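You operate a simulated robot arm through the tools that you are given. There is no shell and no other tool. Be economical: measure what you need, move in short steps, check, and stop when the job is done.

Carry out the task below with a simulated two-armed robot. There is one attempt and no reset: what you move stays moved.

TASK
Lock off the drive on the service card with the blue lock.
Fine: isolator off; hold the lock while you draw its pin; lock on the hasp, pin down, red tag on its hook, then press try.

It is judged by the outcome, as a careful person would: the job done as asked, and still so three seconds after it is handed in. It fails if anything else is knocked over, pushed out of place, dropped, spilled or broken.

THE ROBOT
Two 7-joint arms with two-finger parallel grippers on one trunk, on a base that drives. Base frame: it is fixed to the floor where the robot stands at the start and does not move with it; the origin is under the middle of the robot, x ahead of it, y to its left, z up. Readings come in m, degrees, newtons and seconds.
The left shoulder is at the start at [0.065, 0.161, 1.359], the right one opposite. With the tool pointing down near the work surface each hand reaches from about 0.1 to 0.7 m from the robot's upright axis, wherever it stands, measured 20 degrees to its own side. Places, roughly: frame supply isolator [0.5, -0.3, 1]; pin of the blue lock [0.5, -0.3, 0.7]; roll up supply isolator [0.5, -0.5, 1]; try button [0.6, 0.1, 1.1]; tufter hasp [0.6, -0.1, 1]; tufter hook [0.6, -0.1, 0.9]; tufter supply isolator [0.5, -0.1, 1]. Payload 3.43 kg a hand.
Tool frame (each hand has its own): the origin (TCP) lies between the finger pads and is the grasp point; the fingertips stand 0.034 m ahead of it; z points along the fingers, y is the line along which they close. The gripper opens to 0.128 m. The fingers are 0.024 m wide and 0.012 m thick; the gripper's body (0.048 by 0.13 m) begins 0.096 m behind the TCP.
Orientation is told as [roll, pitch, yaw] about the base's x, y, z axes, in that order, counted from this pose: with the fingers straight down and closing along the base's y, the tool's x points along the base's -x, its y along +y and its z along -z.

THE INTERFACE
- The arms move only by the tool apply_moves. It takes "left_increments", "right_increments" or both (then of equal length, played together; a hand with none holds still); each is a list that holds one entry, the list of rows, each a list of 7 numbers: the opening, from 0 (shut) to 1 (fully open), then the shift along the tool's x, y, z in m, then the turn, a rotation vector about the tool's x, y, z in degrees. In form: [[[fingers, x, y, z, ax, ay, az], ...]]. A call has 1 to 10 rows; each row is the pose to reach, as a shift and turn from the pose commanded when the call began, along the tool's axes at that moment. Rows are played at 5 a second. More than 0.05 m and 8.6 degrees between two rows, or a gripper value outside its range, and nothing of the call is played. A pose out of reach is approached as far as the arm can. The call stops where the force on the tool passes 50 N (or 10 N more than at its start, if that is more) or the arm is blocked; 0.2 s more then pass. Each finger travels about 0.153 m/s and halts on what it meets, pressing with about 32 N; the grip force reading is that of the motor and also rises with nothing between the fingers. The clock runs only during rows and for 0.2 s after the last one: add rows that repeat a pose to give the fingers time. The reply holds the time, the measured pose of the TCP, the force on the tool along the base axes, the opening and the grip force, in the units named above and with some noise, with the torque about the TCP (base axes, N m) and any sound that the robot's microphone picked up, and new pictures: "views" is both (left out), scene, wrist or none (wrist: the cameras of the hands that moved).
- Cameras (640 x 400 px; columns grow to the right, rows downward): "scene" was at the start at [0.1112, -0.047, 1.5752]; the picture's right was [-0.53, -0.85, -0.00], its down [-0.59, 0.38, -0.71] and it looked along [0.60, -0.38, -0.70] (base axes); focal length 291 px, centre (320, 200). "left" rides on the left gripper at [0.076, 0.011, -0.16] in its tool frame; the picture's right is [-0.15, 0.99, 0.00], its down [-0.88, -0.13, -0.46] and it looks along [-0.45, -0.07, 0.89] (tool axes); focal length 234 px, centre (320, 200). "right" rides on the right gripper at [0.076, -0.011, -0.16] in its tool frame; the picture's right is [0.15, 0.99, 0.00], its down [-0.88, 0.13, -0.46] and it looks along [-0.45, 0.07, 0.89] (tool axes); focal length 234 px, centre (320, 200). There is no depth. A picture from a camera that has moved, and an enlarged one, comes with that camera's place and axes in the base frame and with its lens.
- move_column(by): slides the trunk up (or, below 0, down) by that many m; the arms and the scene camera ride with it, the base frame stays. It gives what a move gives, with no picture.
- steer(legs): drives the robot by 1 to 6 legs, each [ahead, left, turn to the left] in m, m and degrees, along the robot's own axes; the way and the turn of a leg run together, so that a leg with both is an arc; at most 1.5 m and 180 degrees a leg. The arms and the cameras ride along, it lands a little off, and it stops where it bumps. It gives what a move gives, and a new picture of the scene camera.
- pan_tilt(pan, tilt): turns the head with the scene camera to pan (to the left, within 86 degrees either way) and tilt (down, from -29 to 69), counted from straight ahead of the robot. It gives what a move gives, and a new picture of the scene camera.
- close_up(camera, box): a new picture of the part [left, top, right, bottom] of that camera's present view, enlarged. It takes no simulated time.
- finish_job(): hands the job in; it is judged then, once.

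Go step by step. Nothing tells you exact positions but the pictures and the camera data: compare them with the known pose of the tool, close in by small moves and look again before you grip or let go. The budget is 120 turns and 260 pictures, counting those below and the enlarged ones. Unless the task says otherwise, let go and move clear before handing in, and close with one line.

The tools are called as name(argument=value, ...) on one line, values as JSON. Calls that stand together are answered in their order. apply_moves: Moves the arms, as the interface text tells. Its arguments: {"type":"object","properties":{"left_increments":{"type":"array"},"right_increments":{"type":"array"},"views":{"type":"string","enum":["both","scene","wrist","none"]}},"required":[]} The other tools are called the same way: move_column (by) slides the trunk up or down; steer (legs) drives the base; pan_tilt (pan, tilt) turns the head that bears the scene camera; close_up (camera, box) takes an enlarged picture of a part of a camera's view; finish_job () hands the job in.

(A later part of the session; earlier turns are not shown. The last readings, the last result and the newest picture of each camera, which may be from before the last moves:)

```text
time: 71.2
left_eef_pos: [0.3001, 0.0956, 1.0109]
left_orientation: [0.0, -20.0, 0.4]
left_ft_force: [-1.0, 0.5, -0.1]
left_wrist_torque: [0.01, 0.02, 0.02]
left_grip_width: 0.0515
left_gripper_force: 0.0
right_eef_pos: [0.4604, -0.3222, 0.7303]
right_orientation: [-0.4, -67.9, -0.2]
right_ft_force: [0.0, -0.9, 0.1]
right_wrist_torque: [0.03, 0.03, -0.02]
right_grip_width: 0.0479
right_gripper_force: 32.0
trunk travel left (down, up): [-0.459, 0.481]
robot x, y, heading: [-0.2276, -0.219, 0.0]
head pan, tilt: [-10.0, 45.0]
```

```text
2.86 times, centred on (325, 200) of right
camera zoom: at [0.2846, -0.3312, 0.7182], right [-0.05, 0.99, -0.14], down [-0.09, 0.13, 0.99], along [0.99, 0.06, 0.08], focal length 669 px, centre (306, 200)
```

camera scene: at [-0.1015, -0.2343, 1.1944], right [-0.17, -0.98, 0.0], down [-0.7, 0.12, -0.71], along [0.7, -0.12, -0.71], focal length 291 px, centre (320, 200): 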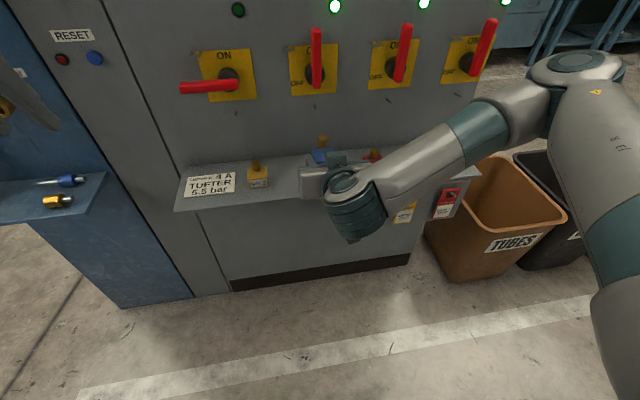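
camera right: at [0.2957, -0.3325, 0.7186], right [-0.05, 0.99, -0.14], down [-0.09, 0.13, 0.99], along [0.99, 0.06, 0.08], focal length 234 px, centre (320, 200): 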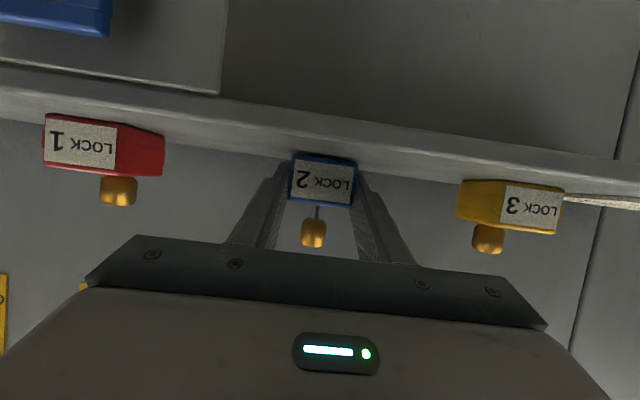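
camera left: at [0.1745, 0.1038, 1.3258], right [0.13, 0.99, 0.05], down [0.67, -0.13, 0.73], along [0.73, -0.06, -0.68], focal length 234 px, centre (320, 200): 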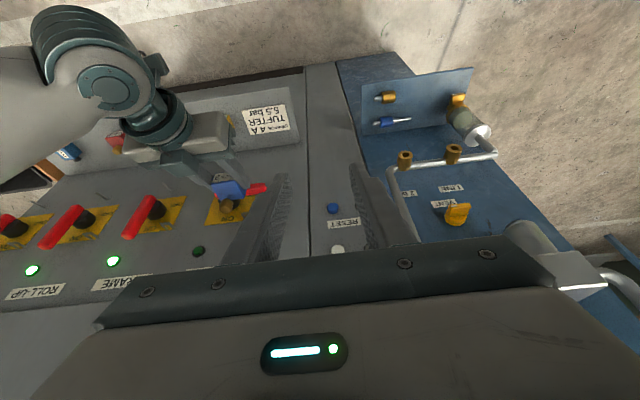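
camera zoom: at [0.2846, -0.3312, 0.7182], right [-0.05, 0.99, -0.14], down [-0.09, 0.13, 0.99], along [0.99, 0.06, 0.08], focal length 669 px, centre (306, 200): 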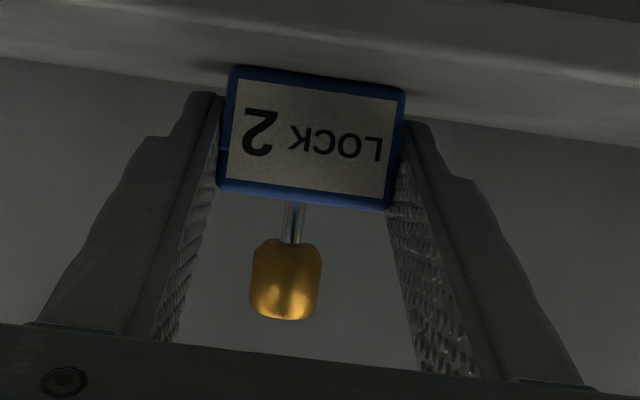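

The regrip is good, with about 30 mm from TCP down to the lock's base. I'll lift, back out and raise the trunk, then carry it to the hasp again.

apply_moves(right_increments=[[[0.2, -0.009, 0, -0.004, 0, 0, 0], [0.2, -0.0185, 0, -0.0075, 0, 0, 0], [0.2, -0.016, 0, -0.035, 0, 0, 0], [0.2, -0.01, 0, -0.065, 0, 0, 0], [0.2, -0.0033, 0, -0.0984, 0, 0, 0]]], views="none")

move_column(by=0.2)

pan_tilt(pan=5, tilt=38)

```text
time: 72.4
left_eef_pos: [0.2997, 0.0933, 1.011]
left_orientation: [0.0, -20.0, 0.4]
left_ft_force: [0.5, -0.4, -1.0]
left_wrist_torque: [-0.02, -0.01, 0.01]
left_grip_width: 0.0509
left_gripper_force: 0.1
right_eef_pos: [0.3711, -0.3234, 0.767]
right_orientation: [0.1, -68.2, -0.1]
right_ft_force: [0.5, 0.1, -2.0]
right_wrist_torque: [0.03, 0.07, -0.02]
right_grip_width: 0.0477
right_gripper_force: 32.2
trunk travel left (down, up): [-0.459, 0.481]
robot x, y, heading: [-0.23, -0.2194, -0.3]
head pan, tilt: [-10.0, 45.0]
```

```text
time: 74.6
left_eef_pos: [0.3002, 0.0947, 1.211]
left_orientation: [0.0, -19.9, 0.4]
left_ft_force: [-0.1, -0.1, 0.6]
left_wrist_torque: [-0.03, -0.06, 0.01]
left_grip_width: 0.0511
left_gripper_force: 0.0
right_eef_pos: [0.371, -0.3231, 0.9667]
right_orientation: [0.0, -68.1, -0.1]
right_ft_force: [-0.4, 0.3, -2.5]
right_wrist_torque: [0.01, 0.03, -0.01]
right_grip_width: 0.0479
right_gripper_force: 32.0
trunk travel left (down, up): [-0.659, 0.281]
robot x, y, heading: [-0.2315, -0.2224, 0.2]
head pan, tilt: [-10.0, 45.0]
```

```text
time: 75.4
left_eef_pos: [0.2994, 0.0963, 1.2112]
left_orientation: [0.0, -20.0, 0.4]
left_ft_force: [0.0, -0.5, -0.3]
left_wrist_torque: [-0.02, 0.03, 0.0]
left_grip_width: 0.051
left_gripper_force: 0.1
right_eef_pos: [0.3709, -0.3232, 0.9655]
right_orientation: [0.0, -68.2, -0.1]
right_ft_force: [-0.9, -0.1, -2.9]
right_wrist_torque: [0.0, 0.06, -0.01]
right_grip_width: 0.048
right_gripper_force: 32.1
trunk travel left (down, up): [-0.659, 0.281]
robot x, y, heading: [-0.231, -0.2219, 0.1]
head pan, tilt: [5.0, 38.0]
camera scene: at [-0.0956, -0.2126, 1.4046], right [0.09, -1.0, 0.0], down [-0.61, -0.05, -0.79], along [0.78, 0.07, -0.62], focal length 291 px, centre (320, 200)
```

scene: 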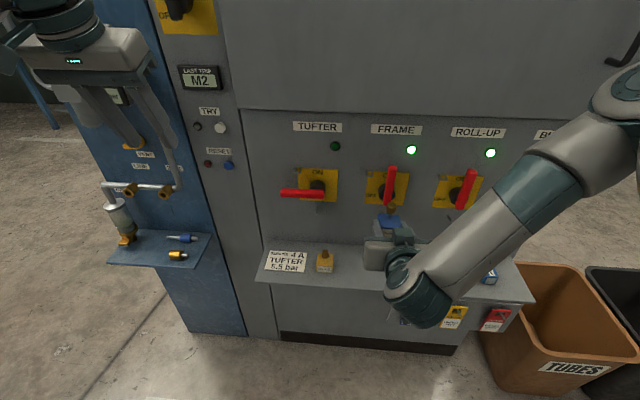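

apply_moves(right_increments=[[[0.2, -0.01, 0.0, 0.0, 0, 0, 0], [0.2, -0.03, 0.02, 0.01, 0, 0, 0], [0.2, -0.0535, 0.05, 0.02, 0, 0, 0], [0.2, -0.0535, 0.09, 0.03, 0, 0, 0], [0.2, -0.0535, 0.13, 0.04, 0, 0, 0], [0.2, -0.0535, 0.17, 0.05, 0, 0, 0], [0.2, -0.0535, 0.2, 0.053, 0, 0, 0], [0.2, -0.0535, 0.23, 0.053, 0, 0, 0], [0.2, -0.0535, 0.23, 0.053, 0, 0, 0]]], views="none")

close_up(camera="right", box=[260, 60, 400, 260])

close_up(camera="left", box=[190, 160, 280, 230])

```text
time: 77.4
left_eef_pos: [0.3001, 0.0932, 1.2105]
left_orientation: [0.0, -20.0, 0.5]
left_ft_force: [-0.3, -0.6, -0.6]
left_wrist_torque: [0.03, 0.0, 0.02]
left_grip_width: 0.051
left_gripper_force: 0.1
right_eef_pos: [0.4415, -0.0944, 0.9947]
right_orientation: [0.1, -68.1, -0.1]
right_ft_force: [0.3, -0.6, -2.4]
right_wrist_torque: [0.02, 0.09, 0.02]
right_grip_width: 0.0478
right_gripper_force: 31.9
trunk travel left (down, up): [-0.659, 0.281]
robot x, y, heading: [-0.2315, -0.2209, 0.1]
head pan, tilt: [5.0, 38.0]
```

```text
2.00 times, centred on (330, 160) of right
camera zoom: at [0.264, -0.1042, 0.9839], right [-0.05, 0.99, -0.13], down [-0.09, 0.13, 0.99], along [0.99, 0.07, 0.09], focal length 468 px, centre (300, 280)
```

zoom: 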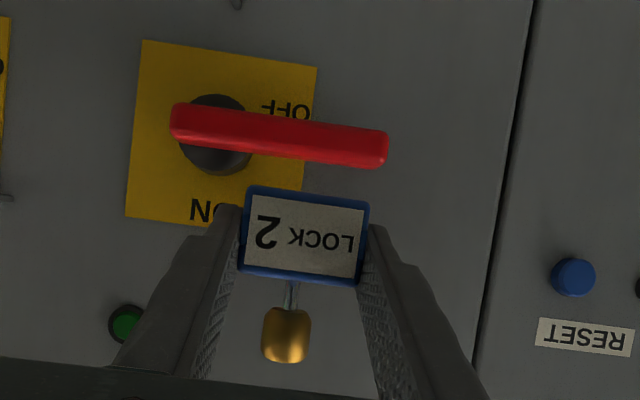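

```text
5.71 times, centred on (235, 195) of left
camera zoom: at [0.1747, 0.1037, 1.3358], right [0.13, 0.99, 0.05], down [0.67, -0.13, 0.73], along [0.73, -0.06, -0.68], focal length 1338 px, centre (806, 229)
```

zoom: 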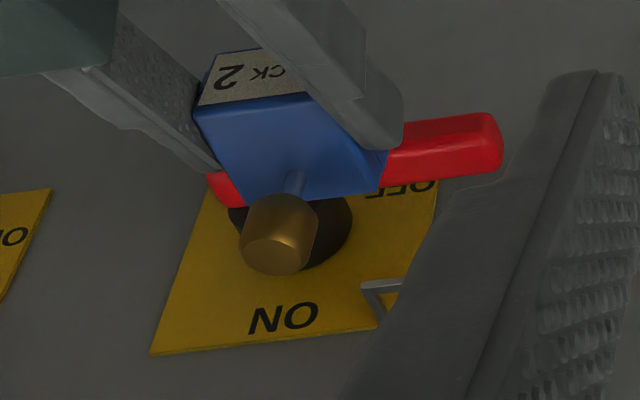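

The slot should now be at z ≈ 0.984, level with the hasp. I'll push forward in stages and watch the force.

apply_moves(right_increments=[[[0.2, -0.0093, 0.001, 0.0232, 0, 0, 0], [0.2, -0.0189, 0.001, 0.0464, 0, 0, 0], [0.2, -0.0226, 0.001, 0.0557, 0, 0, 0], [0.2, -0.0226, 0.001, 0.0557, 0, 0, 0]]], views="none")

apply_moves(right_increments=[[[0.2, -0.0019, 0, 0.0046, 0, 0, 0], [0.2, -0.0033, 0, 0.0084, 0, 0, 0]]], views="none")

```text
time: 78.4
left_eef_pos: [0.3005, 0.0941, 1.2106]
left_orientation: [-0.1, -20.0, 0.3]
left_ft_force: [0.7, -0.9, 0.2]
left_wrist_torque: [-0.02, -0.02, 0.01]
left_grip_width: 0.0513
left_gripper_force: 0.0
right_eef_pos: [0.5009, -0.0921, 0.9957]
right_orientation: [-0.1, -68.2, -0.1]
right_ft_force: [-0.8, 0.4, -1.7]
right_wrist_torque: [0.01, 0.06, -0.03]
right_grip_width: 0.0478
right_gripper_force: 32.4
trunk travel left (down, up): [-0.659, 0.281]
robot x, y, heading: [-0.2327, -0.2203, 0.2]
head pan, tilt: [5.0, 38.0]
```

```text
time: 79.0
left_eef_pos: [0.3, 0.0944, 1.2098]
left_orientation: [0.0, -19.9, 0.4]
left_ft_force: [-1.0, 1.3, 0.4]
left_wrist_torque: [-0.01, 0.01, 0.01]
left_grip_width: 0.0512
left_gripper_force: 0.0
right_eef_pos: [0.5097, -0.0921, 0.9955]
right_orientation: [0.0, -68.1, 0.0]
right_ft_force: [0.1, 0.8, -3.0]
right_wrist_torque: [0.01, 0.09, 0.03]
right_grip_width: 0.048
right_gripper_force: 31.7
trunk travel left (down, up): [-0.659, 0.281]
robot x, y, heading: [-0.2326, -0.2191, 0.1]
head pan, tilt: [5.0, 38.0]
```

There's no resistance with the lock's back past the hasp tip, so it's going on. I'll keep going to the panel.

apply_moves(right_increments=[[[0.2, -0.0015, 0, 0.0037, 0, 0, 0], [0.2, -0.0028, 0, 0.007, 0, 0, 0]]], views="none")

apply_moves(right_increments=[[[0.2, -0.0011, 0, 0.0028, 0, 0, 0], [0.2, -0.002, 0, 0.005, 0, 0, 0]]], views="scene")

close_up(camera="right", box=[260, 60, 400, 260])

close_up(camera="left", box=[190, 160, 280, 230])

```text
time: 79.6
left_eef_pos: [0.2995, 0.0931, 1.2109]
left_orientation: [0.1, -20.0, 0.4]
left_ft_force: [-0.9, 0.0, 0.8]
left_wrist_torque: [-0.01, 0.01, 0.02]
left_grip_width: 0.0512
left_gripper_force: 0.1
right_eef_pos: [0.5177, -0.0921, 0.9949]
right_orientation: [0.0, -68.2, -0.1]
right_ft_force: [0.1, 0.0, -2.4]
right_wrist_torque: [-0.02, 0.07, -0.03]
right_grip_width: 0.0479
right_gripper_force: 31.7
trunk travel left (down, up): [-0.659, 0.281]
robot x, y, heading: [-0.2322, -0.2179, -0.1]
head pan, tilt: [5.0, 38.0]
```

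```text
time: 80.2
left_eef_pos: [0.2999, 0.0951, 1.2124]
left_orientation: [0.0, -20.0, 0.4]
left_ft_force: [-0.6, -0.9, 1.0]
left_wrist_torque: [-0.02, 0.04, 0.02]
left_grip_width: 0.0515
left_gripper_force: 0.0
right_eef_pos: [0.5236, -0.0937, 0.9958]
right_orientation: [0.0, -68.1, 0.0]
right_ft_force: [0.3, -0.2, -3.3]
right_wrist_torque: [-0.02, 0.07, 0.01]
right_grip_width: 0.0476
right_gripper_force: 32.2
trunk travel left (down, up): [-0.659, 0.281]
robot x, y, heading: [-0.2319, -0.2199, 0.4]
head pan, tilt: [5.0, 38.0]
camera scene: at [-0.0954, -0.2123, 1.4046], right [0.09, -1.0, 0.0], down [-0.61, -0.05, -0.79], along [0.78, 0.07, -0.62], focal length 291 px, centre (320, 200)
```

scene: 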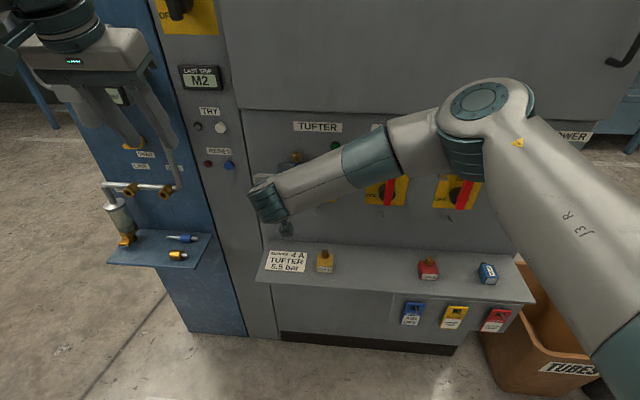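

```text
2.00 times, centred on (330, 160) of right
camera zoom: at [0.3464, -0.1026, 0.9849], right [-0.05, 0.99, -0.14], down [-0.1, 0.13, 0.99], along [0.99, 0.07, 0.09], focal length 468 px, centre (300, 280)
```

zoom: 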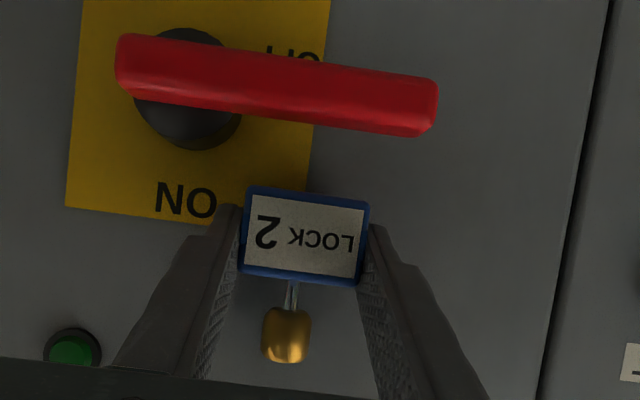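

```text
5.71 times, centred on (235, 195) of left
camera zoom: at [0.1746, 0.1046, 1.3356], right [0.13, 0.99, 0.05], down [0.67, -0.13, 0.73], along [0.73, -0.06, -0.68], focal length 1338 px, centre (806, 229)
```

zoom: 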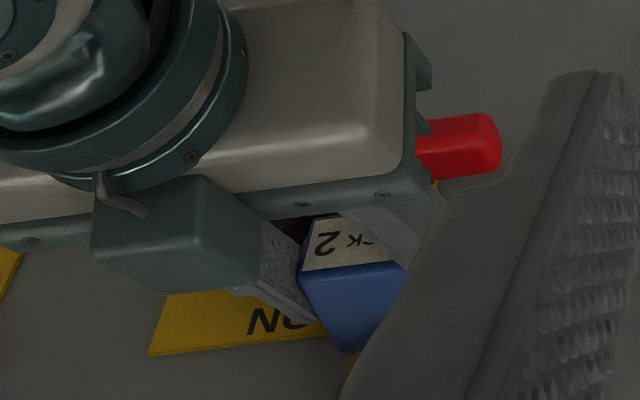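

It slid on without force. I'll nudge forward to find the panel.

apply_moves(right_increments=[[[0.2, -0.0008, 0, 0.0019, 0, 0, 0], [0.2, -0.0015, 0, 0.0037, 0, 0, 0]]], views="none")

close_up(camera="scene", box=[260, 130, 340, 200])

```text
time: 80.8
left_eef_pos: [0.2984, 0.0947, 1.2105]
left_orientation: [0.0, -19.9, 0.4]
left_ft_force: [-0.4, -0.6, -0.1]
left_wrist_torque: [0.0, -0.02, 0.01]
left_grip_width: 0.0513
left_gripper_force: 0.1
right_eef_pos: [0.5256, -0.0917, 0.9966]
right_orientation: [0.1, -68.2, -0.1]
right_ft_force: [-3.8, -0.1, -1.8]
right_wrist_torque: [-0.03, 0.17, -0.06]
right_grip_width: 0.0482
right_gripper_force: 32.4
trunk travel left (down, up): [-0.659, 0.281]
robot x, y, heading: [-0.2301, -0.2214, 0.1]
head pan, tilt: [5.0, 38.0]
```

```text
5.71 times, centred on (300, 165) of scene
camera zoom: at [-0.0959, -0.2125, 1.4046], right [0.09, -1.0, 0.0], down [-0.61, -0.05, -0.79], along [0.78, 0.07, -0.62], focal length 1661 px, centre (434, 400)
```

zoom: 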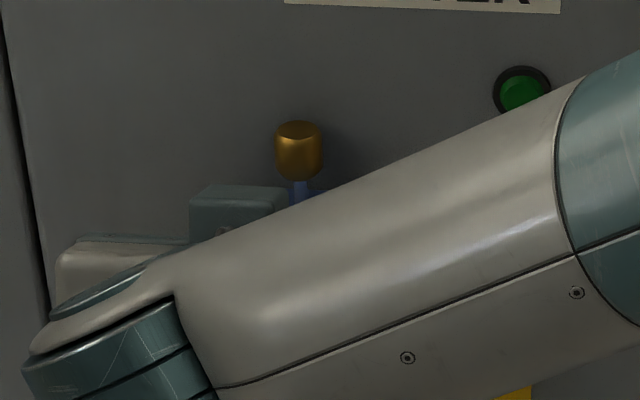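

There's light contact at the panel, so the lock is seated on the hasp. Next I bring the left hand with closed fingers above the pin knob, keeping the right hand holding.

apply_moves(left_increments=[[[0.2, -0.0262, -0.0234, 0.0162, 0, 0, 0], [0.0, -0.0525, -0.0468, 0.0324, 0, 0, 0], [0.0, -0.0787, -0.07, 0.0486, 0, 0, 0], [0.0, -0.105, -0.0935, 0.0648, 0, 0, 0], [0.0, -0.131, -0.117, 0.081, 0, 0, 0], [0.0, -0.1574, -0.14, 0.0972, 0, 0, 0], [0.0, -0.1836, -0.1636, 0.1134, 0, 0, 0], [0.0, -0.2098, -0.187, 0.1296, 0, 0, 0], [0.0, -0.2098, -0.187, 0.1296, 0, 0, 0]]])

close_up(camera="left", box=[240, 80, 400, 280])

close_up(camera="scene", box=[240, 90, 360, 200])

```text
time: 82.8
left_eef_pos: [0.5357, -0.0882, 1.1606]
left_orientation: [0.0, -19.8, 0.5]
left_ft_force: [-37.7, 11.4, -8.1]
left_wrist_torque: [0.07, 0.55, 0.13]
left_grip_width: 0.0
left_gripper_force: 32.3
right_eef_pos: [0.5216, -0.0889, 0.9977]
right_orientation: [-0.3, -68.2, 0.4]
right_ft_force: [0.3, -0.8, -10.4]
right_wrist_torque: [0.1, 0.38, -0.01]
right_grip_width: 0.0477
right_gripper_force: 31.8
trunk travel left (down, up): [-0.659, 0.281]
robot x, y, heading: [-0.231, -0.22, 0.2]
head pan, tilt: [5.0, 38.0]
camera scene: at [-0.1014, -0.2097, 1.4048], right [0.09, -1.0, 0.0], down [-0.61, -0.06, -0.79], along [0.79, 0.07, -0.61], focal length 291 px, centre (320, 200)
camera left: at [0.4117, -0.0781, 1.2862], right [0.13, 0.99, 0.05], down [0.68, -0.13, 0.73], along [0.73, -0.06, -0.69], focal length 234 px, centre (320, 200)
```

scene: 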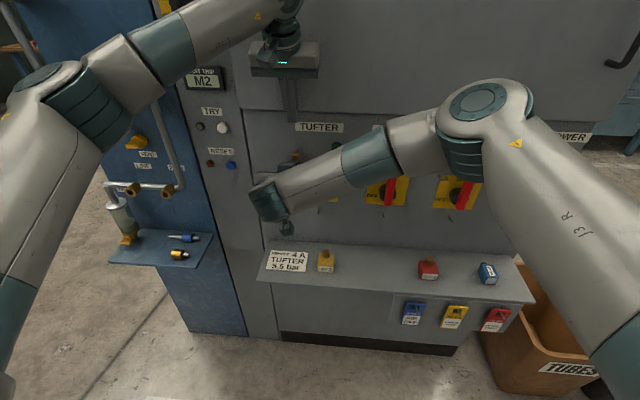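
left: 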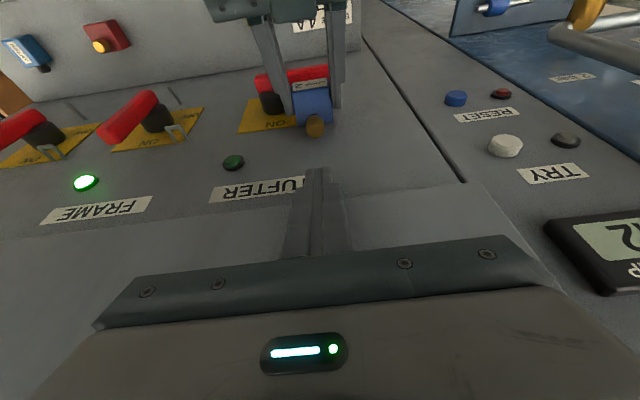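

```text
2.00 times, centred on (320, 180) of left
camera zoom: at [0.4117, -0.0781, 1.2862], right [0.13, 0.99, 0.05], down [0.68, -0.13, 0.73], along [0.73, -0.06, -0.69], focal length 468 px, centre (320, 240)
```

zoom: 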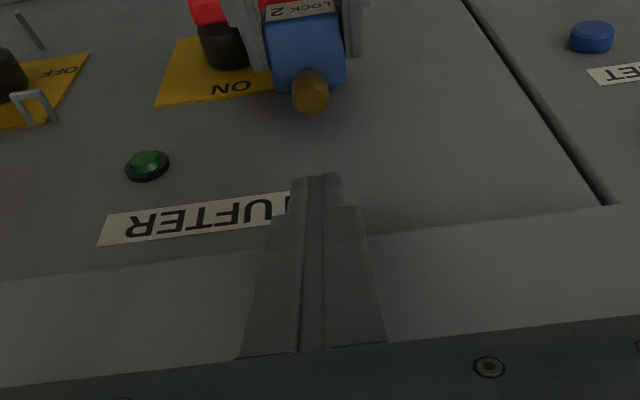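

```text
3.64 times, centred on (300, 145) of scene
camera zoom: at [-0.1014, -0.2097, 1.4048], right [0.09, -1.0, 0.0], down [-0.61, -0.06, -0.79], along [0.79, 0.07, -0.61], focal length 1057 px, centre (393, 400)
```

zoom: 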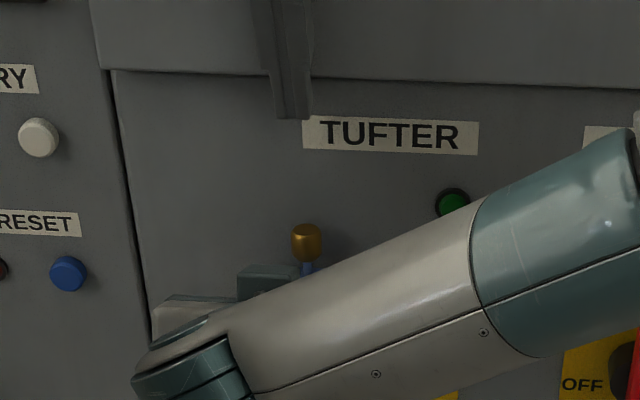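

The fingertips touched the protruding upper door of the cabinet. I'll back off, come down, and approach the knob from below that edge.

apply_moves(left_increments=[[[0.0, 0.019, 0, -0.007, 0, 0, 0], [0.0, 0.034, 0, -0.0122, 0, 0, 0], [0.0, 0.042, -0.003, 0.012, 0, 0, 0], [0.0, 0.0507, -0.003, 0.0348, 0, 0, 0], [0.0, 0.0507, -0.003, 0.0348, 0, 0, 0]]], views="wrist")

close_up(camera="left", box=[240, 60, 400, 260])

close_up(camera="scene", box=[260, 110, 340, 190])

```text
time: 84.0
left_eef_pos: [0.5064, -0.0951, 1.1115]
left_orientation: [0.0, -20.1, 0.4]
left_ft_force: [0.6, -0.4, 0.8]
left_wrist_torque: [0.03, -0.03, 0.0]
left_grip_width: 0.0
left_gripper_force: 31.9
right_eef_pos: [0.5271, -0.0933, 0.9966]
right_orientation: [0.1, -68.2, -0.2]
right_ft_force: [3.5, -2.5, 0.7]
right_wrist_torque: [-0.07, -0.07, -0.02]
right_grip_width: 0.048
right_gripper_force: 31.8
trunk travel left (down, up): [-0.659, 0.281]
robot x, y, heading: [-0.2323, -0.2181, 0.1]
head pan, tilt: [5.0, 38.0]
camera left: at [0.3816, -0.0854, 1.2354], right [0.13, 0.99, 0.05], down [0.67, -0.13, 0.73], along [0.73, -0.06, -0.68], focal length 234 px, centre (320, 200)
```

left: 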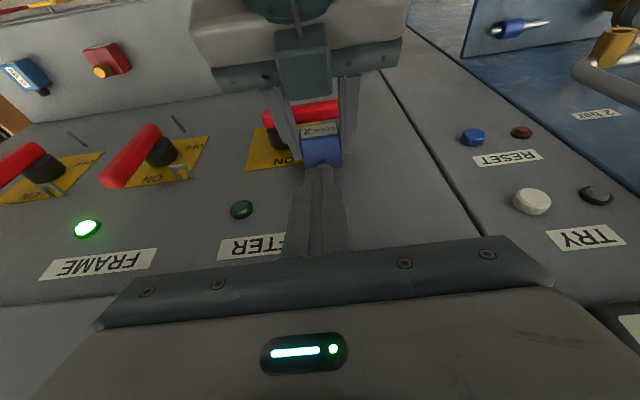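

```text
2.00 times, centred on (320, 160) of left
camera zoom: at [0.3816, -0.0854, 1.2354], right [0.13, 0.99, 0.05], down [0.67, -0.13, 0.73], along [0.73, -0.06, -0.68], focal length 468 px, centre (320, 280)
```

zoom: 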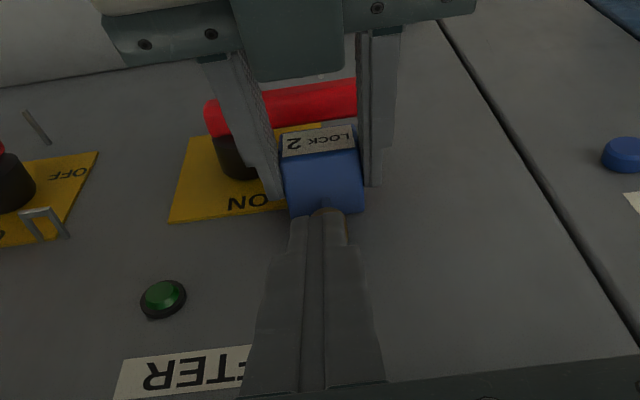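

```text
5.00 times, centred on (300, 150) of scene
camera zoom: at [-0.0952, -0.213, 1.4046], right [0.09, -1.0, 0.0], down [-0.61, -0.05, -0.79], along [0.78, 0.07, -0.62], focal length 1453 px, centre (420, 450)
```

zoom: 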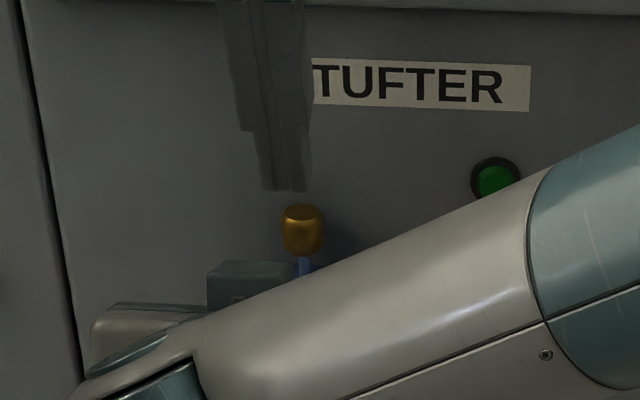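

The fingertips line up with the knob sideways. I'll move forward under the door edge and down to the knob top.

apply_moves(left_increments=[[[0.0, -0.0167, 0.0015, 0.006, 0, 0, 0], [0.0, -0.0325, 0.0015, 0.0118, 0, 0, 0], [0.0, -0.0263, 0.0015, 0.0288, 0, 0, 0], [0.0, -0.0212, 0.0015, 0.0429, 0, 0, 0]]], views="none")

close_up(camera="scene", box=[260, 110, 340, 190])

close_up(camera="right", box=[260, 100, 400, 260])

```text
time: 85.0
left_eef_pos: [0.541, -0.0926, 1.0772]
left_orientation: [0.0, -19.8, 0.4]
left_ft_force: [-0.7, 0.0, 0.2]
left_wrist_torque: [-0.02, -0.01, 0.0]
left_grip_width: 0.0
left_gripper_force: 32.4
right_eef_pos: [0.5267, -0.0924, 0.996]
right_orientation: [0.1, -68.1, 0.0]
right_ft_force: [2.8, -1.5, -0.5]
right_wrist_torque: [-0.09, -0.1, -0.06]
right_grip_width: 0.0483
right_gripper_force: 32.0
trunk travel left (down, up): [-0.659, 0.281]
robot x, y, heading: [-0.2304, -0.2187, 0.4]
head pan, tilt: [5.0, 38.0]
```

```text
5.00 times, centred on (300, 150) of scene
camera zoom: at [-0.0952, -0.2128, 1.4046], right [0.09, -1.0, 0.0], down [-0.61, -0.05, -0.79], along [0.78, 0.07, -0.62], focal length 1453 px, centre (420, 450)
```

zoom: 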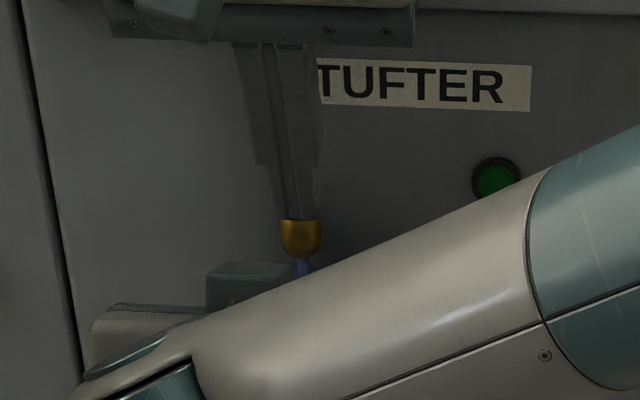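

```text
2.50 times, centred on (330, 180) of right
camera zoom: at [0.3504, -0.1026, 0.985], right [-0.05, 0.99, -0.14], down [-0.09, 0.13, 0.99], along [0.99, 0.07, 0.09], focal length 585 px, centre (295, 250)
```

zoom: 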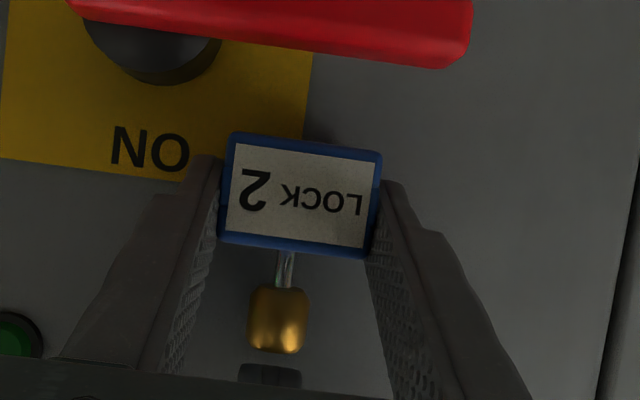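

The tips are just above the knob. I'll press straight down.

apply_moves(left_increments=[[[0.0, 0.0017, 0, 0.0047, 0, 0, 0], [0.0, 0.0034, 0, 0.0094, 0, 0, 0], [0.0, 0.0051, 0, 0.0141, 0, 0, 0]]], views="none")

close_up(camera="right", box=[260, 100, 400, 260])

```text
time: 85.8
left_eef_pos: [0.5424, -0.0925, 1.0615]
left_orientation: [-0.1, -19.9, 0.5]
left_ft_force: [0.7, 0.3, 0.2]
left_wrist_torque: [0.02, 0.02, 0.0]
left_grip_width: 0.0
left_gripper_force: 32.0
right_eef_pos: [0.5267, -0.0913, 0.9949]
right_orientation: [0.0, -68.1, -0.2]
right_ft_force: [0.4, -3.0, -3.2]
right_wrist_torque: [-0.05, 0.06, -0.07]
right_grip_width: 0.0479
right_gripper_force: 32.3
trunk travel left (down, up): [-0.659, 0.281]
robot x, y, heading: [-0.2321, -0.2245, 0.2]
head pan, tilt: [5.0, 38.0]
```

```text
2.50 times, centred on (330, 180) of right
camera zoom: at [0.3503, -0.1025, 0.9846], right [-0.05, 0.99, -0.14], down [-0.09, 0.13, 0.99], along [0.99, 0.07, 0.09], focal length 585 px, centre (295, 250)
```

zoom: 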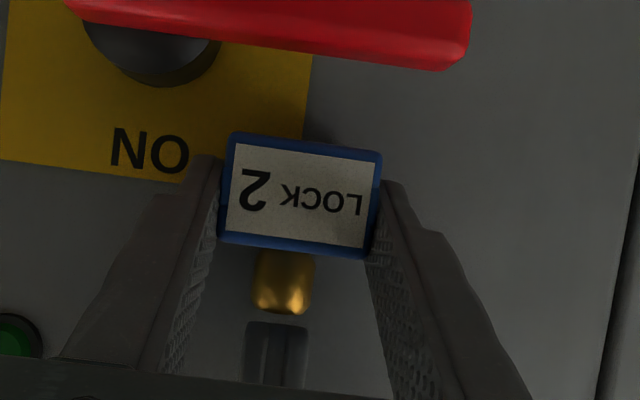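

The pin has snapped down and the knob now sits on the body. I'll press lightly to confirm.

apply_moves(left_increments=[[[0.0, 0.0017, 0, 0.0047, 0, 0, 0], [0.0, 0.0027, 0, 0.0075, 0, 0, 0], [0.0, 0.0034, 0, 0.0094, 0, 0, 0]]], views="none")

close_up(camera="right", box=[260, 100, 400, 260])

```text
time: 86.6
left_eef_pos: [0.5412, -0.0933, 1.0574]
left_orientation: [-0.2, -20.3, 0.5]
left_ft_force: [-11.2, -0.9, 33.5]
left_wrist_torque: [-0.06, 0.17, 0.1]
left_grip_width: 0.0
left_gripper_force: 32.5
right_eef_pos: [0.5256, -0.0928, 0.9944]
right_orientation: [-0.2, -68.1, 0.0]
right_ft_force: [14.6, 2.8, -24.5]
right_wrist_torque: [0.0, 0.54, -0.07]
right_grip_width: 0.0471
right_gripper_force: 32.2
trunk travel left (down, up): [-0.659, 0.281]
robot x, y, heading: [-0.2289, -0.2218, 0.3]
head pan, tilt: [5.0, 38.0]
```

```text
2.50 times, centred on (330, 180) of right
camera zoom: at [0.3492, -0.1026, 0.9842], right [-0.05, 0.99, -0.14], down [-0.09, 0.13, 0.99], along [0.99, 0.07, 0.08], focal length 585 px, centre (295, 250)
```

zoom: 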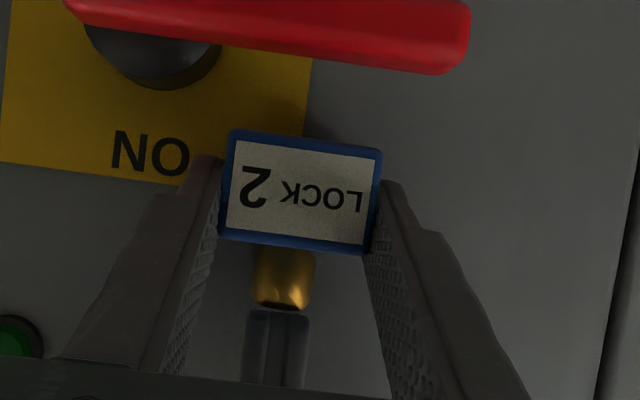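

The knob takes 33 N without moving, so the pin is home. I'll retract the left hand and then release the lock gently.

apply_moves(left_increments=[[[0.0, -0.005, 0, -0.014, 0, 0, 0], [0.0, -0.01, 0, -0.03, 0, 0, 0], [0.0, 0.02, 0.01, -0.05, 0, 0, 0], [0.0, 0.05, 0.03, -0.07, 0, 0, 0], [0.0, 0.08, 0.06, -0.09, 0, 0, 0], [0.0, 0.11, 0.09, -0.1, 0, 0, 0], [0.0, 0.14, 0.12, -0.11, 0, 0, 0], [0.0, 0.17, 0.15, -0.12, 0, 0, 0], [0.0, 0.19, 0.18, -0.13, 0, 0, 0]]], views="none")

apply_moves(right_increments=[[[0.37, 0, 0, 0, 0, 0, 0], [0.4, 0, 0, 0, 0, 0, 0], [0.45, 0, 0, 0, 0, 0, 0]]], views="none")

close_up(camera="right", box=[260, 100, 400, 260])

close_up(camera="left", box=[150, 130, 350, 280])

```text
time: 88.6
left_eef_pos: [0.3158, 0.0871, 1.1106]
left_orientation: [0.0, -20.0, 0.3]
left_ft_force: [-0.4, 0.0, -0.7]
left_wrist_torque: [0.01, -0.03, 0.01]
left_grip_width: 0.0
left_gripper_force: 31.7
right_eef_pos: [0.5255, -0.093, 0.9956]
right_orientation: [-0.3, -68.3, 0.1]
right_ft_force: [-1.1, 0.7, 0.7]
right_wrist_torque: [-0.02, -0.02, -0.06]
right_grip_width: 0.048
right_gripper_force: 32.1
trunk travel left (down, up): [-0.659, 0.281]
robot x, y, heading: [-0.2292, -0.2204, 0.3]
head pan, tilt: [5.0, 38.0]
```

```text
time: 89.4
left_eef_pos: [0.3162, 0.0857, 1.1107]
left_orientation: [0.1, -20.0, 0.4]
left_ft_force: [0.5, -0.9, -0.1]
left_wrist_torque: [-0.03, 0.03, 0.02]
left_grip_width: 0.0
left_gripper_force: 31.5
right_eef_pos: [0.5257, -0.092, 0.9967]
right_orientation: [-0.1, -68.3, -0.1]
right_ft_force: [0.8, 0.0, 0.0]
right_wrist_torque: [0.04, 0.02, -0.02]
right_grip_width: 0.0577
right_gripper_force: 0.0
trunk travel left (down, up): [-0.659, 0.281]
robot x, y, heading: [-0.2311, -0.2207, 0.2]
head pan, tilt: [5.0, 38.0]
```

```text
2.50 times, centred on (330, 180) of right
camera zoom: at [0.3501, -0.1025, 0.9852], right [-0.05, 0.99, -0.14], down [-0.1, 0.13, 0.99], along [0.99, 0.07, 0.09], focal length 585 px, centre (295, 250)
```

zoom: 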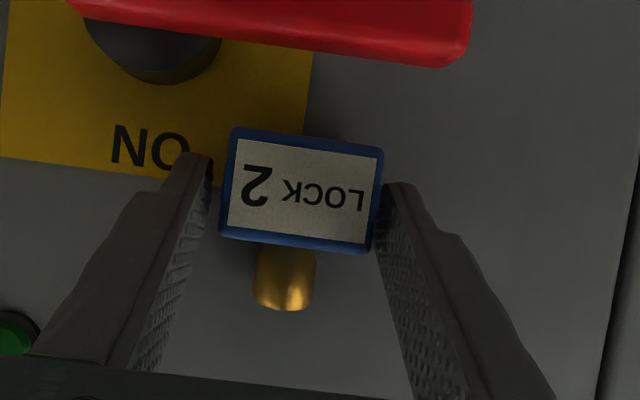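

```text
2.67 times, centred on (250, 205) of left
camera zoom: at [0.1918, 0.0963, 1.2355], right [0.13, 0.99, 0.05], down [0.67, -0.13, 0.73], along [0.73, -0.06, -0.68], focal length 624 px, centre (507, 187)
```

zoom: 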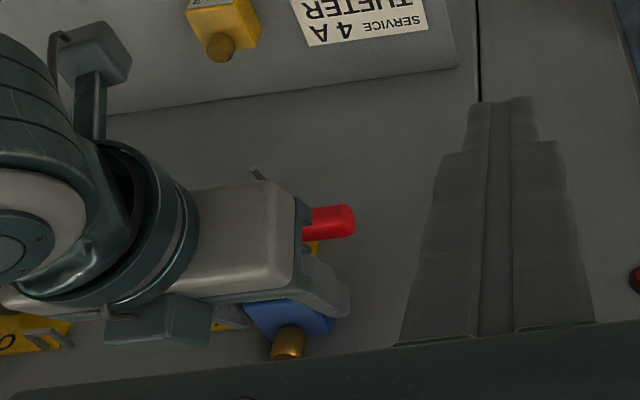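

The lock stays on the hasp by itself with its pin down. I'll back the right hand straight out and inspect.

apply_moves(right_increments=[[[0.5, 0.0, 0, 0, 0, 0, 0], [0.5, 0.013, 0, -0.0325, 0, 0, 0], [0.5, 0.0277, 0, -0.0695, 0, 0, 0], [0.5, 0.0415, 0, -0.105, 0, 0, 0], [0.5, 0.0555, 0, -0.139, 0, 0, 0], [0.5, 0.0555, -0.05, -0.139, 0, 0, 0], [0.5, 0.0555, -0.1, -0.139, 0, 0, 0], [0.5, 0.0555, -0.15, -0.139, 0, 0, 0], [0.5, 0.0555, -0.2, -0.139, 0, 0, 0], [0.5, 0.0555, -0.25, -0.139, 0, 0, 0]]], views="scene")

close_up(camera="scene", box=[270, 140, 350, 220])

close_up(camera="scene", box=[440, 270, 540, 350])

```text
time: 91.6
left_eef_pos: [0.316, 0.083, 1.1119]
left_orientation: [0.3, -20.0, 0.3]
left_ft_force: [0.1, 0.9, 0.3]
left_wrist_torque: [0.04, 0.0, 0.02]
left_grip_width: 0.0
left_gripper_force: 32.1
right_eef_pos: [0.3762, -0.3451, 0.9978]
right_orientation: [0.3, -68.2, -0.3]
right_ft_force: [0.7, -0.9, 0.2]
right_wrist_torque: [0.01, 0.02, 0.02]
right_grip_width: 0.0642
right_gripper_force: 0.0
trunk travel left (down, up): [-0.659, 0.281]
robot x, y, heading: [-0.2325, -0.2206, 0.2]
head pan, tilt: [5.0, 38.0]
camera scene: at [-0.0963, -0.2156, 1.4047], right [0.09, -1.0, 0.0], down [-0.61, -0.05, -0.79], along [0.79, 0.07, -0.62], focal length 291 px, centre (320, 200)
```

scene: 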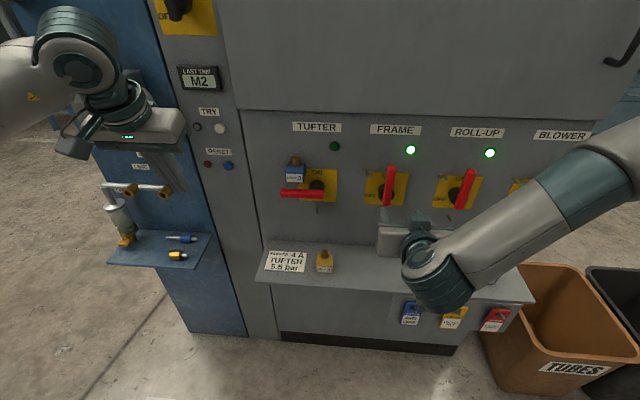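

```text
5.00 times, centred on (310, 180) of scene
camera zoom: at [-0.0963, -0.2156, 1.4047], right [0.09, -1.0, 0.0], down [-0.61, -0.05, -0.79], along [0.79, 0.07, -0.62], focal length 1453 px, centre (370, 300)
```

zoom: 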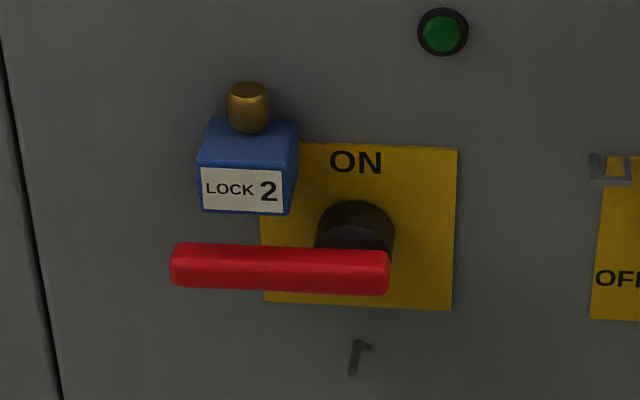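

```text
5.00 times, centred on (490, 310) of scene
camera zoom: at [-0.0963, -0.2156, 1.4047], right [0.09, -1.0, 0.0], down [-0.61, -0.05, -0.79], along [0.79, 0.07, -0.62], focal length 1453 px, centre (-530, -350)
```

zoom: 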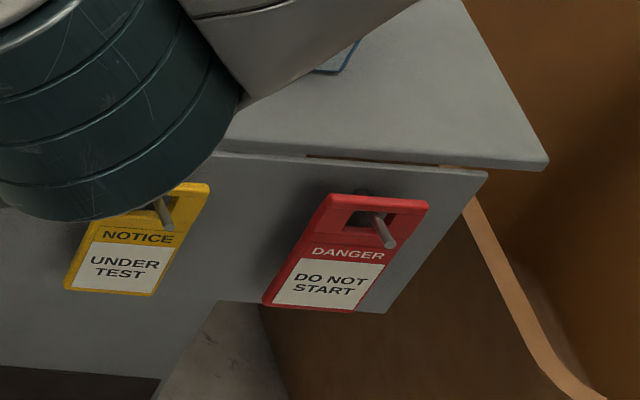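

The isolator is off and the lock is on with its pin down. Next is the red DANGER tag at the right end of the ledge. I'll drive right and back, then lower the trunk.

steer(legs=[[-0.1, 0, 0], [0, -0.27, 0]])

move_column(by=-0.27)

pan_tilt(pan=-15, tilt=42)

```text
time: 94.2
left_eef_pos: [0.2162, -0.18, 1.1109]
left_orientation: [0.0, -20.0, 0.5]
left_ft_force: [-0.3, 0.1, 0.4]
left_wrist_torque: [-0.03, -0.04, -0.05]
left_grip_width: 0.0001
left_gripper_force: 31.9
right_eef_pos: [0.2767, -0.61, 0.9962]
right_orientation: [0.0, -68.2, 0.0]
right_ft_force: [0.1, -0.1, 0.4]
right_wrist_torque: [0.02, 0.0, -0.01]
right_grip_width: 0.0639
right_gripper_force: 0.1
trunk travel left (down, up): [-0.659, 0.281]
robot x, y, heading: [-0.3291, -0.4867, 0.1]
head pan, tilt: [5.0, 38.0]
camera scene: at [-0.1958, -0.48, 1.4046], right [0.09, -1.0, 0.0], down [-0.61, -0.06, -0.79], along [0.78, 0.07, -0.62], focal length 291 px, centre (320, 200)
```

scene: 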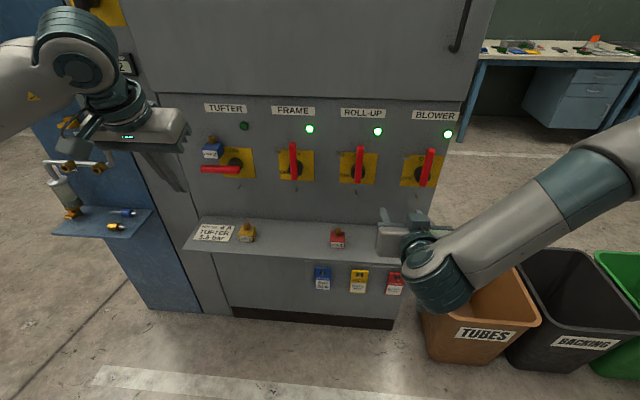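

```text
time: 97.0
left_eef_pos: [0.2168, -0.1798, 0.8404]
left_orientation: [0.0, -20.0, 0.6]
left_ft_force: [0.2, 0.5, 0.1]
left_wrist_torque: [0.0, -0.02, -0.01]
left_grip_width: 0.0001
left_gripper_force: 32.0
right_eef_pos: [0.276, -0.6109, 0.7274]
right_orientation: [0.0, -68.2, 0.0]
right_ft_force: [0.1, 0.4, 0.1]
right_wrist_torque: [0.01, -0.02, 0.02]
right_grip_width: 0.0639
right_gripper_force: 0.1
trunk travel left (down, up): [-0.389, 0.551]
robot x, y, heading: [-0.3313, -0.485, 0.2]
head pan, tilt: [5.0, 38.0]
```

```text
time: 97.8
left_eef_pos: [0.2171, -0.1811, 0.8398]
left_orientation: [0.0, -20.0, 0.6]
left_ft_force: [-0.6, 0.0, 0.6]
left_wrist_torque: [-0.02, -0.01, -0.02]
left_grip_width: 0.0
left_gripper_force: 32.4
right_eef_pos: [0.2772, -0.6102, 0.7264]
right_orientation: [0.1, -68.3, 0.0]
right_ft_force: [0.1, 0.3, 0.5]
right_wrist_torque: [-0.02, -0.02, -0.02]
right_grip_width: 0.0639
right_gripper_force: 0.0
trunk travel left (down, up): [-0.389, 0.551]
robot x, y, heading: [-0.3299, -0.489, 0.3]
head pan, tilt: [-15.0, 42.0]
camera scene: at [-0.2011, -0.5093, 1.1287], right [-0.26, -0.97, 0.0], down [-0.65, 0.17, -0.74], along [0.72, -0.19, -0.67], focal length 291 px, centre (320, 200)
```

scene: 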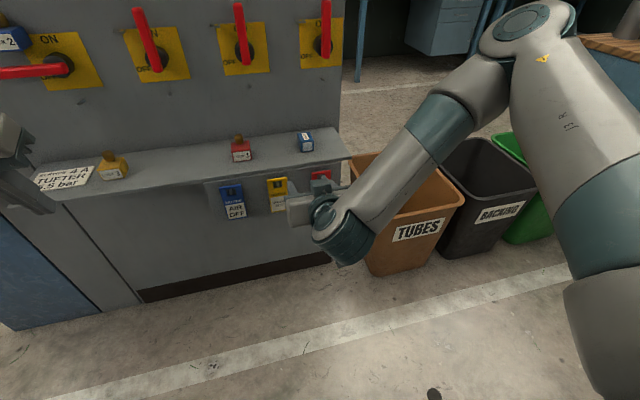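

close_up(camera="right", box=[120, 0, 520, 250])

close_up(camera="scene", box=[200, 150, 350, 250])

```text
1.60 times, centred on (320, 125) of right
camera zoom: at [0.1005, -0.6208, 0.7156], right [-0.05, 0.99, -0.14], down [-0.1, 0.13, 0.99], along [0.99, 0.07, 0.09], focal length 375 px, centre (320, 320)
```

zoom: 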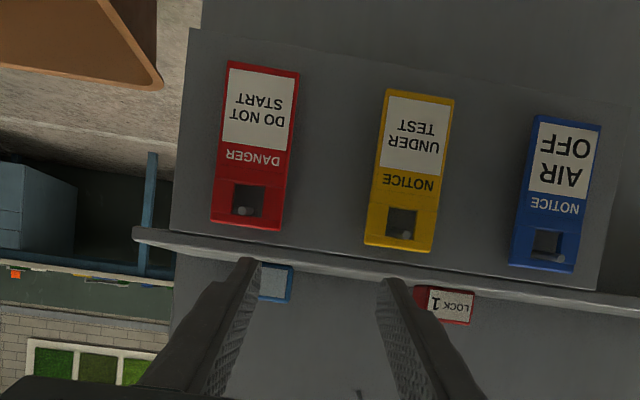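

```text
4.00 times, centred on (275, 200) of scene
camera zoom: at [-0.2011, -0.5093, 1.1287], right [-0.26, -0.97, 0.0], down [-0.65, 0.17, -0.74], along [0.72, -0.19, -0.67], focal length 1163 px, centre (500, 200)
```

zoom: 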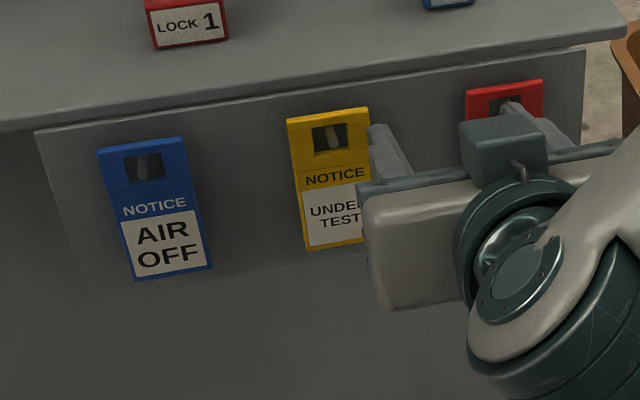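

The red tag's plane is at x ≈ 0.393, centred at y ≈ -0.665, with its top at z ≈ 0.677 on a short peg. I'll bring the right hand in front of it, fingers straddling the side edges just below the window.

apply_moves(right_increments=[[[0.64, 0.02, -0.018, 0.02, 0, -2, 0], [0.64, 0.04, -0.036, 0.04, 0, -4, 0], [0.64, 0.0613, -0.055, 0.06, 0, -6.7, 0], [0.64, 0.0613, -0.055, 0.076, 0, -6.7, 0], [0.64, 0.0613, -0.055, 0.076, 0, -6.7, 0]]])

close_up(camera="right", box=[200, 20, 440, 270])

```text
time: 99.0
left_eef_pos: [0.2155, -0.1809, 0.84]
left_orientation: [0.0, -20.0, 0.5]
left_ft_force: [0.5, -1.2, 0.4]
left_wrist_torque: [0.02, -0.02, 0.02]
left_grip_width: 0.0
left_gripper_force: 32.0
right_eef_pos: [0.3173, -0.596, 0.6831]
right_orientation: [-2.4, -73.4, -0.1]
right_ft_force: [-0.9, 0.0, -0.7]
right_wrist_torque: [0.0, -0.02, 0.02]
right_grip_width: 0.0819
right_gripper_force: 0.1
right hand out of reach, approached as far as the arm can: row 1, 2, 3, 4, 5
trunk travel left (down, up): [-0.389, 0.551]
robot x, y, heading: [-0.336, -0.4868, 0.1]
head pan, tilt: [-15.0, 42.0]
camera scene: at [-0.201, -0.5093, 1.1287], right [-0.26, -0.97, 0.0], down [-0.65, 0.17, -0.74], along [0.72, -0.19, -0.67], focal length 291 px, centre (320, 200)
camera right: at [0.1417, -0.5989, 0.6565], right [0.0, 0.99, -0.15], down [-0.18, 0.15, 0.97], along [0.98, 0.03, 0.18], focal length 234 px, centre (320, 200)
```

scene: 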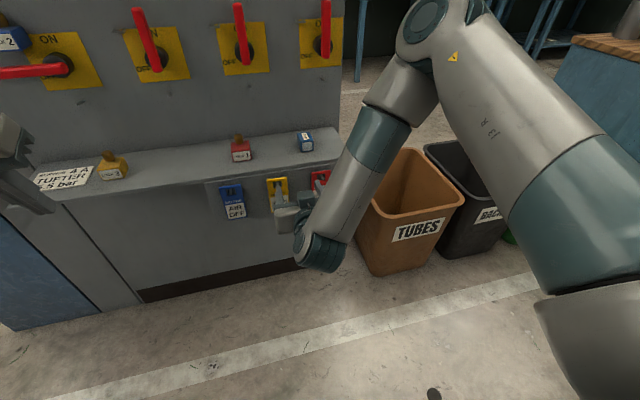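
right: 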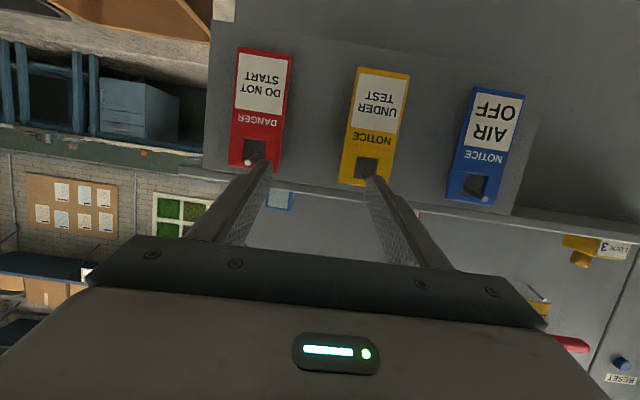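

```text
1.60 times, centred on (320, 145) of right
camera zoom: at [0.1417, -0.5989, 0.6565], right [0.0, 0.99, -0.15], down [-0.18, 0.15, 0.97], along [0.98, 0.03, 0.18], focal length 375 px, centre (320, 288)
```

zoom: 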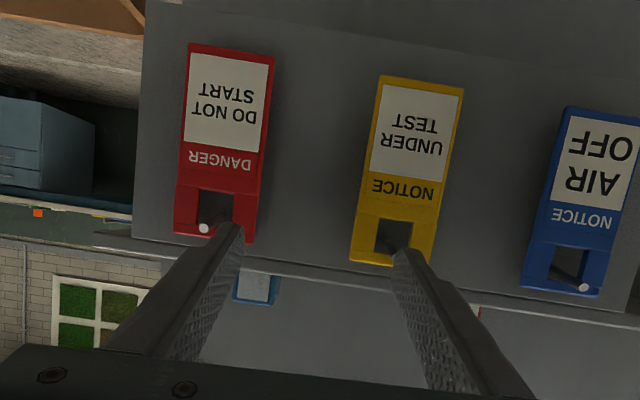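

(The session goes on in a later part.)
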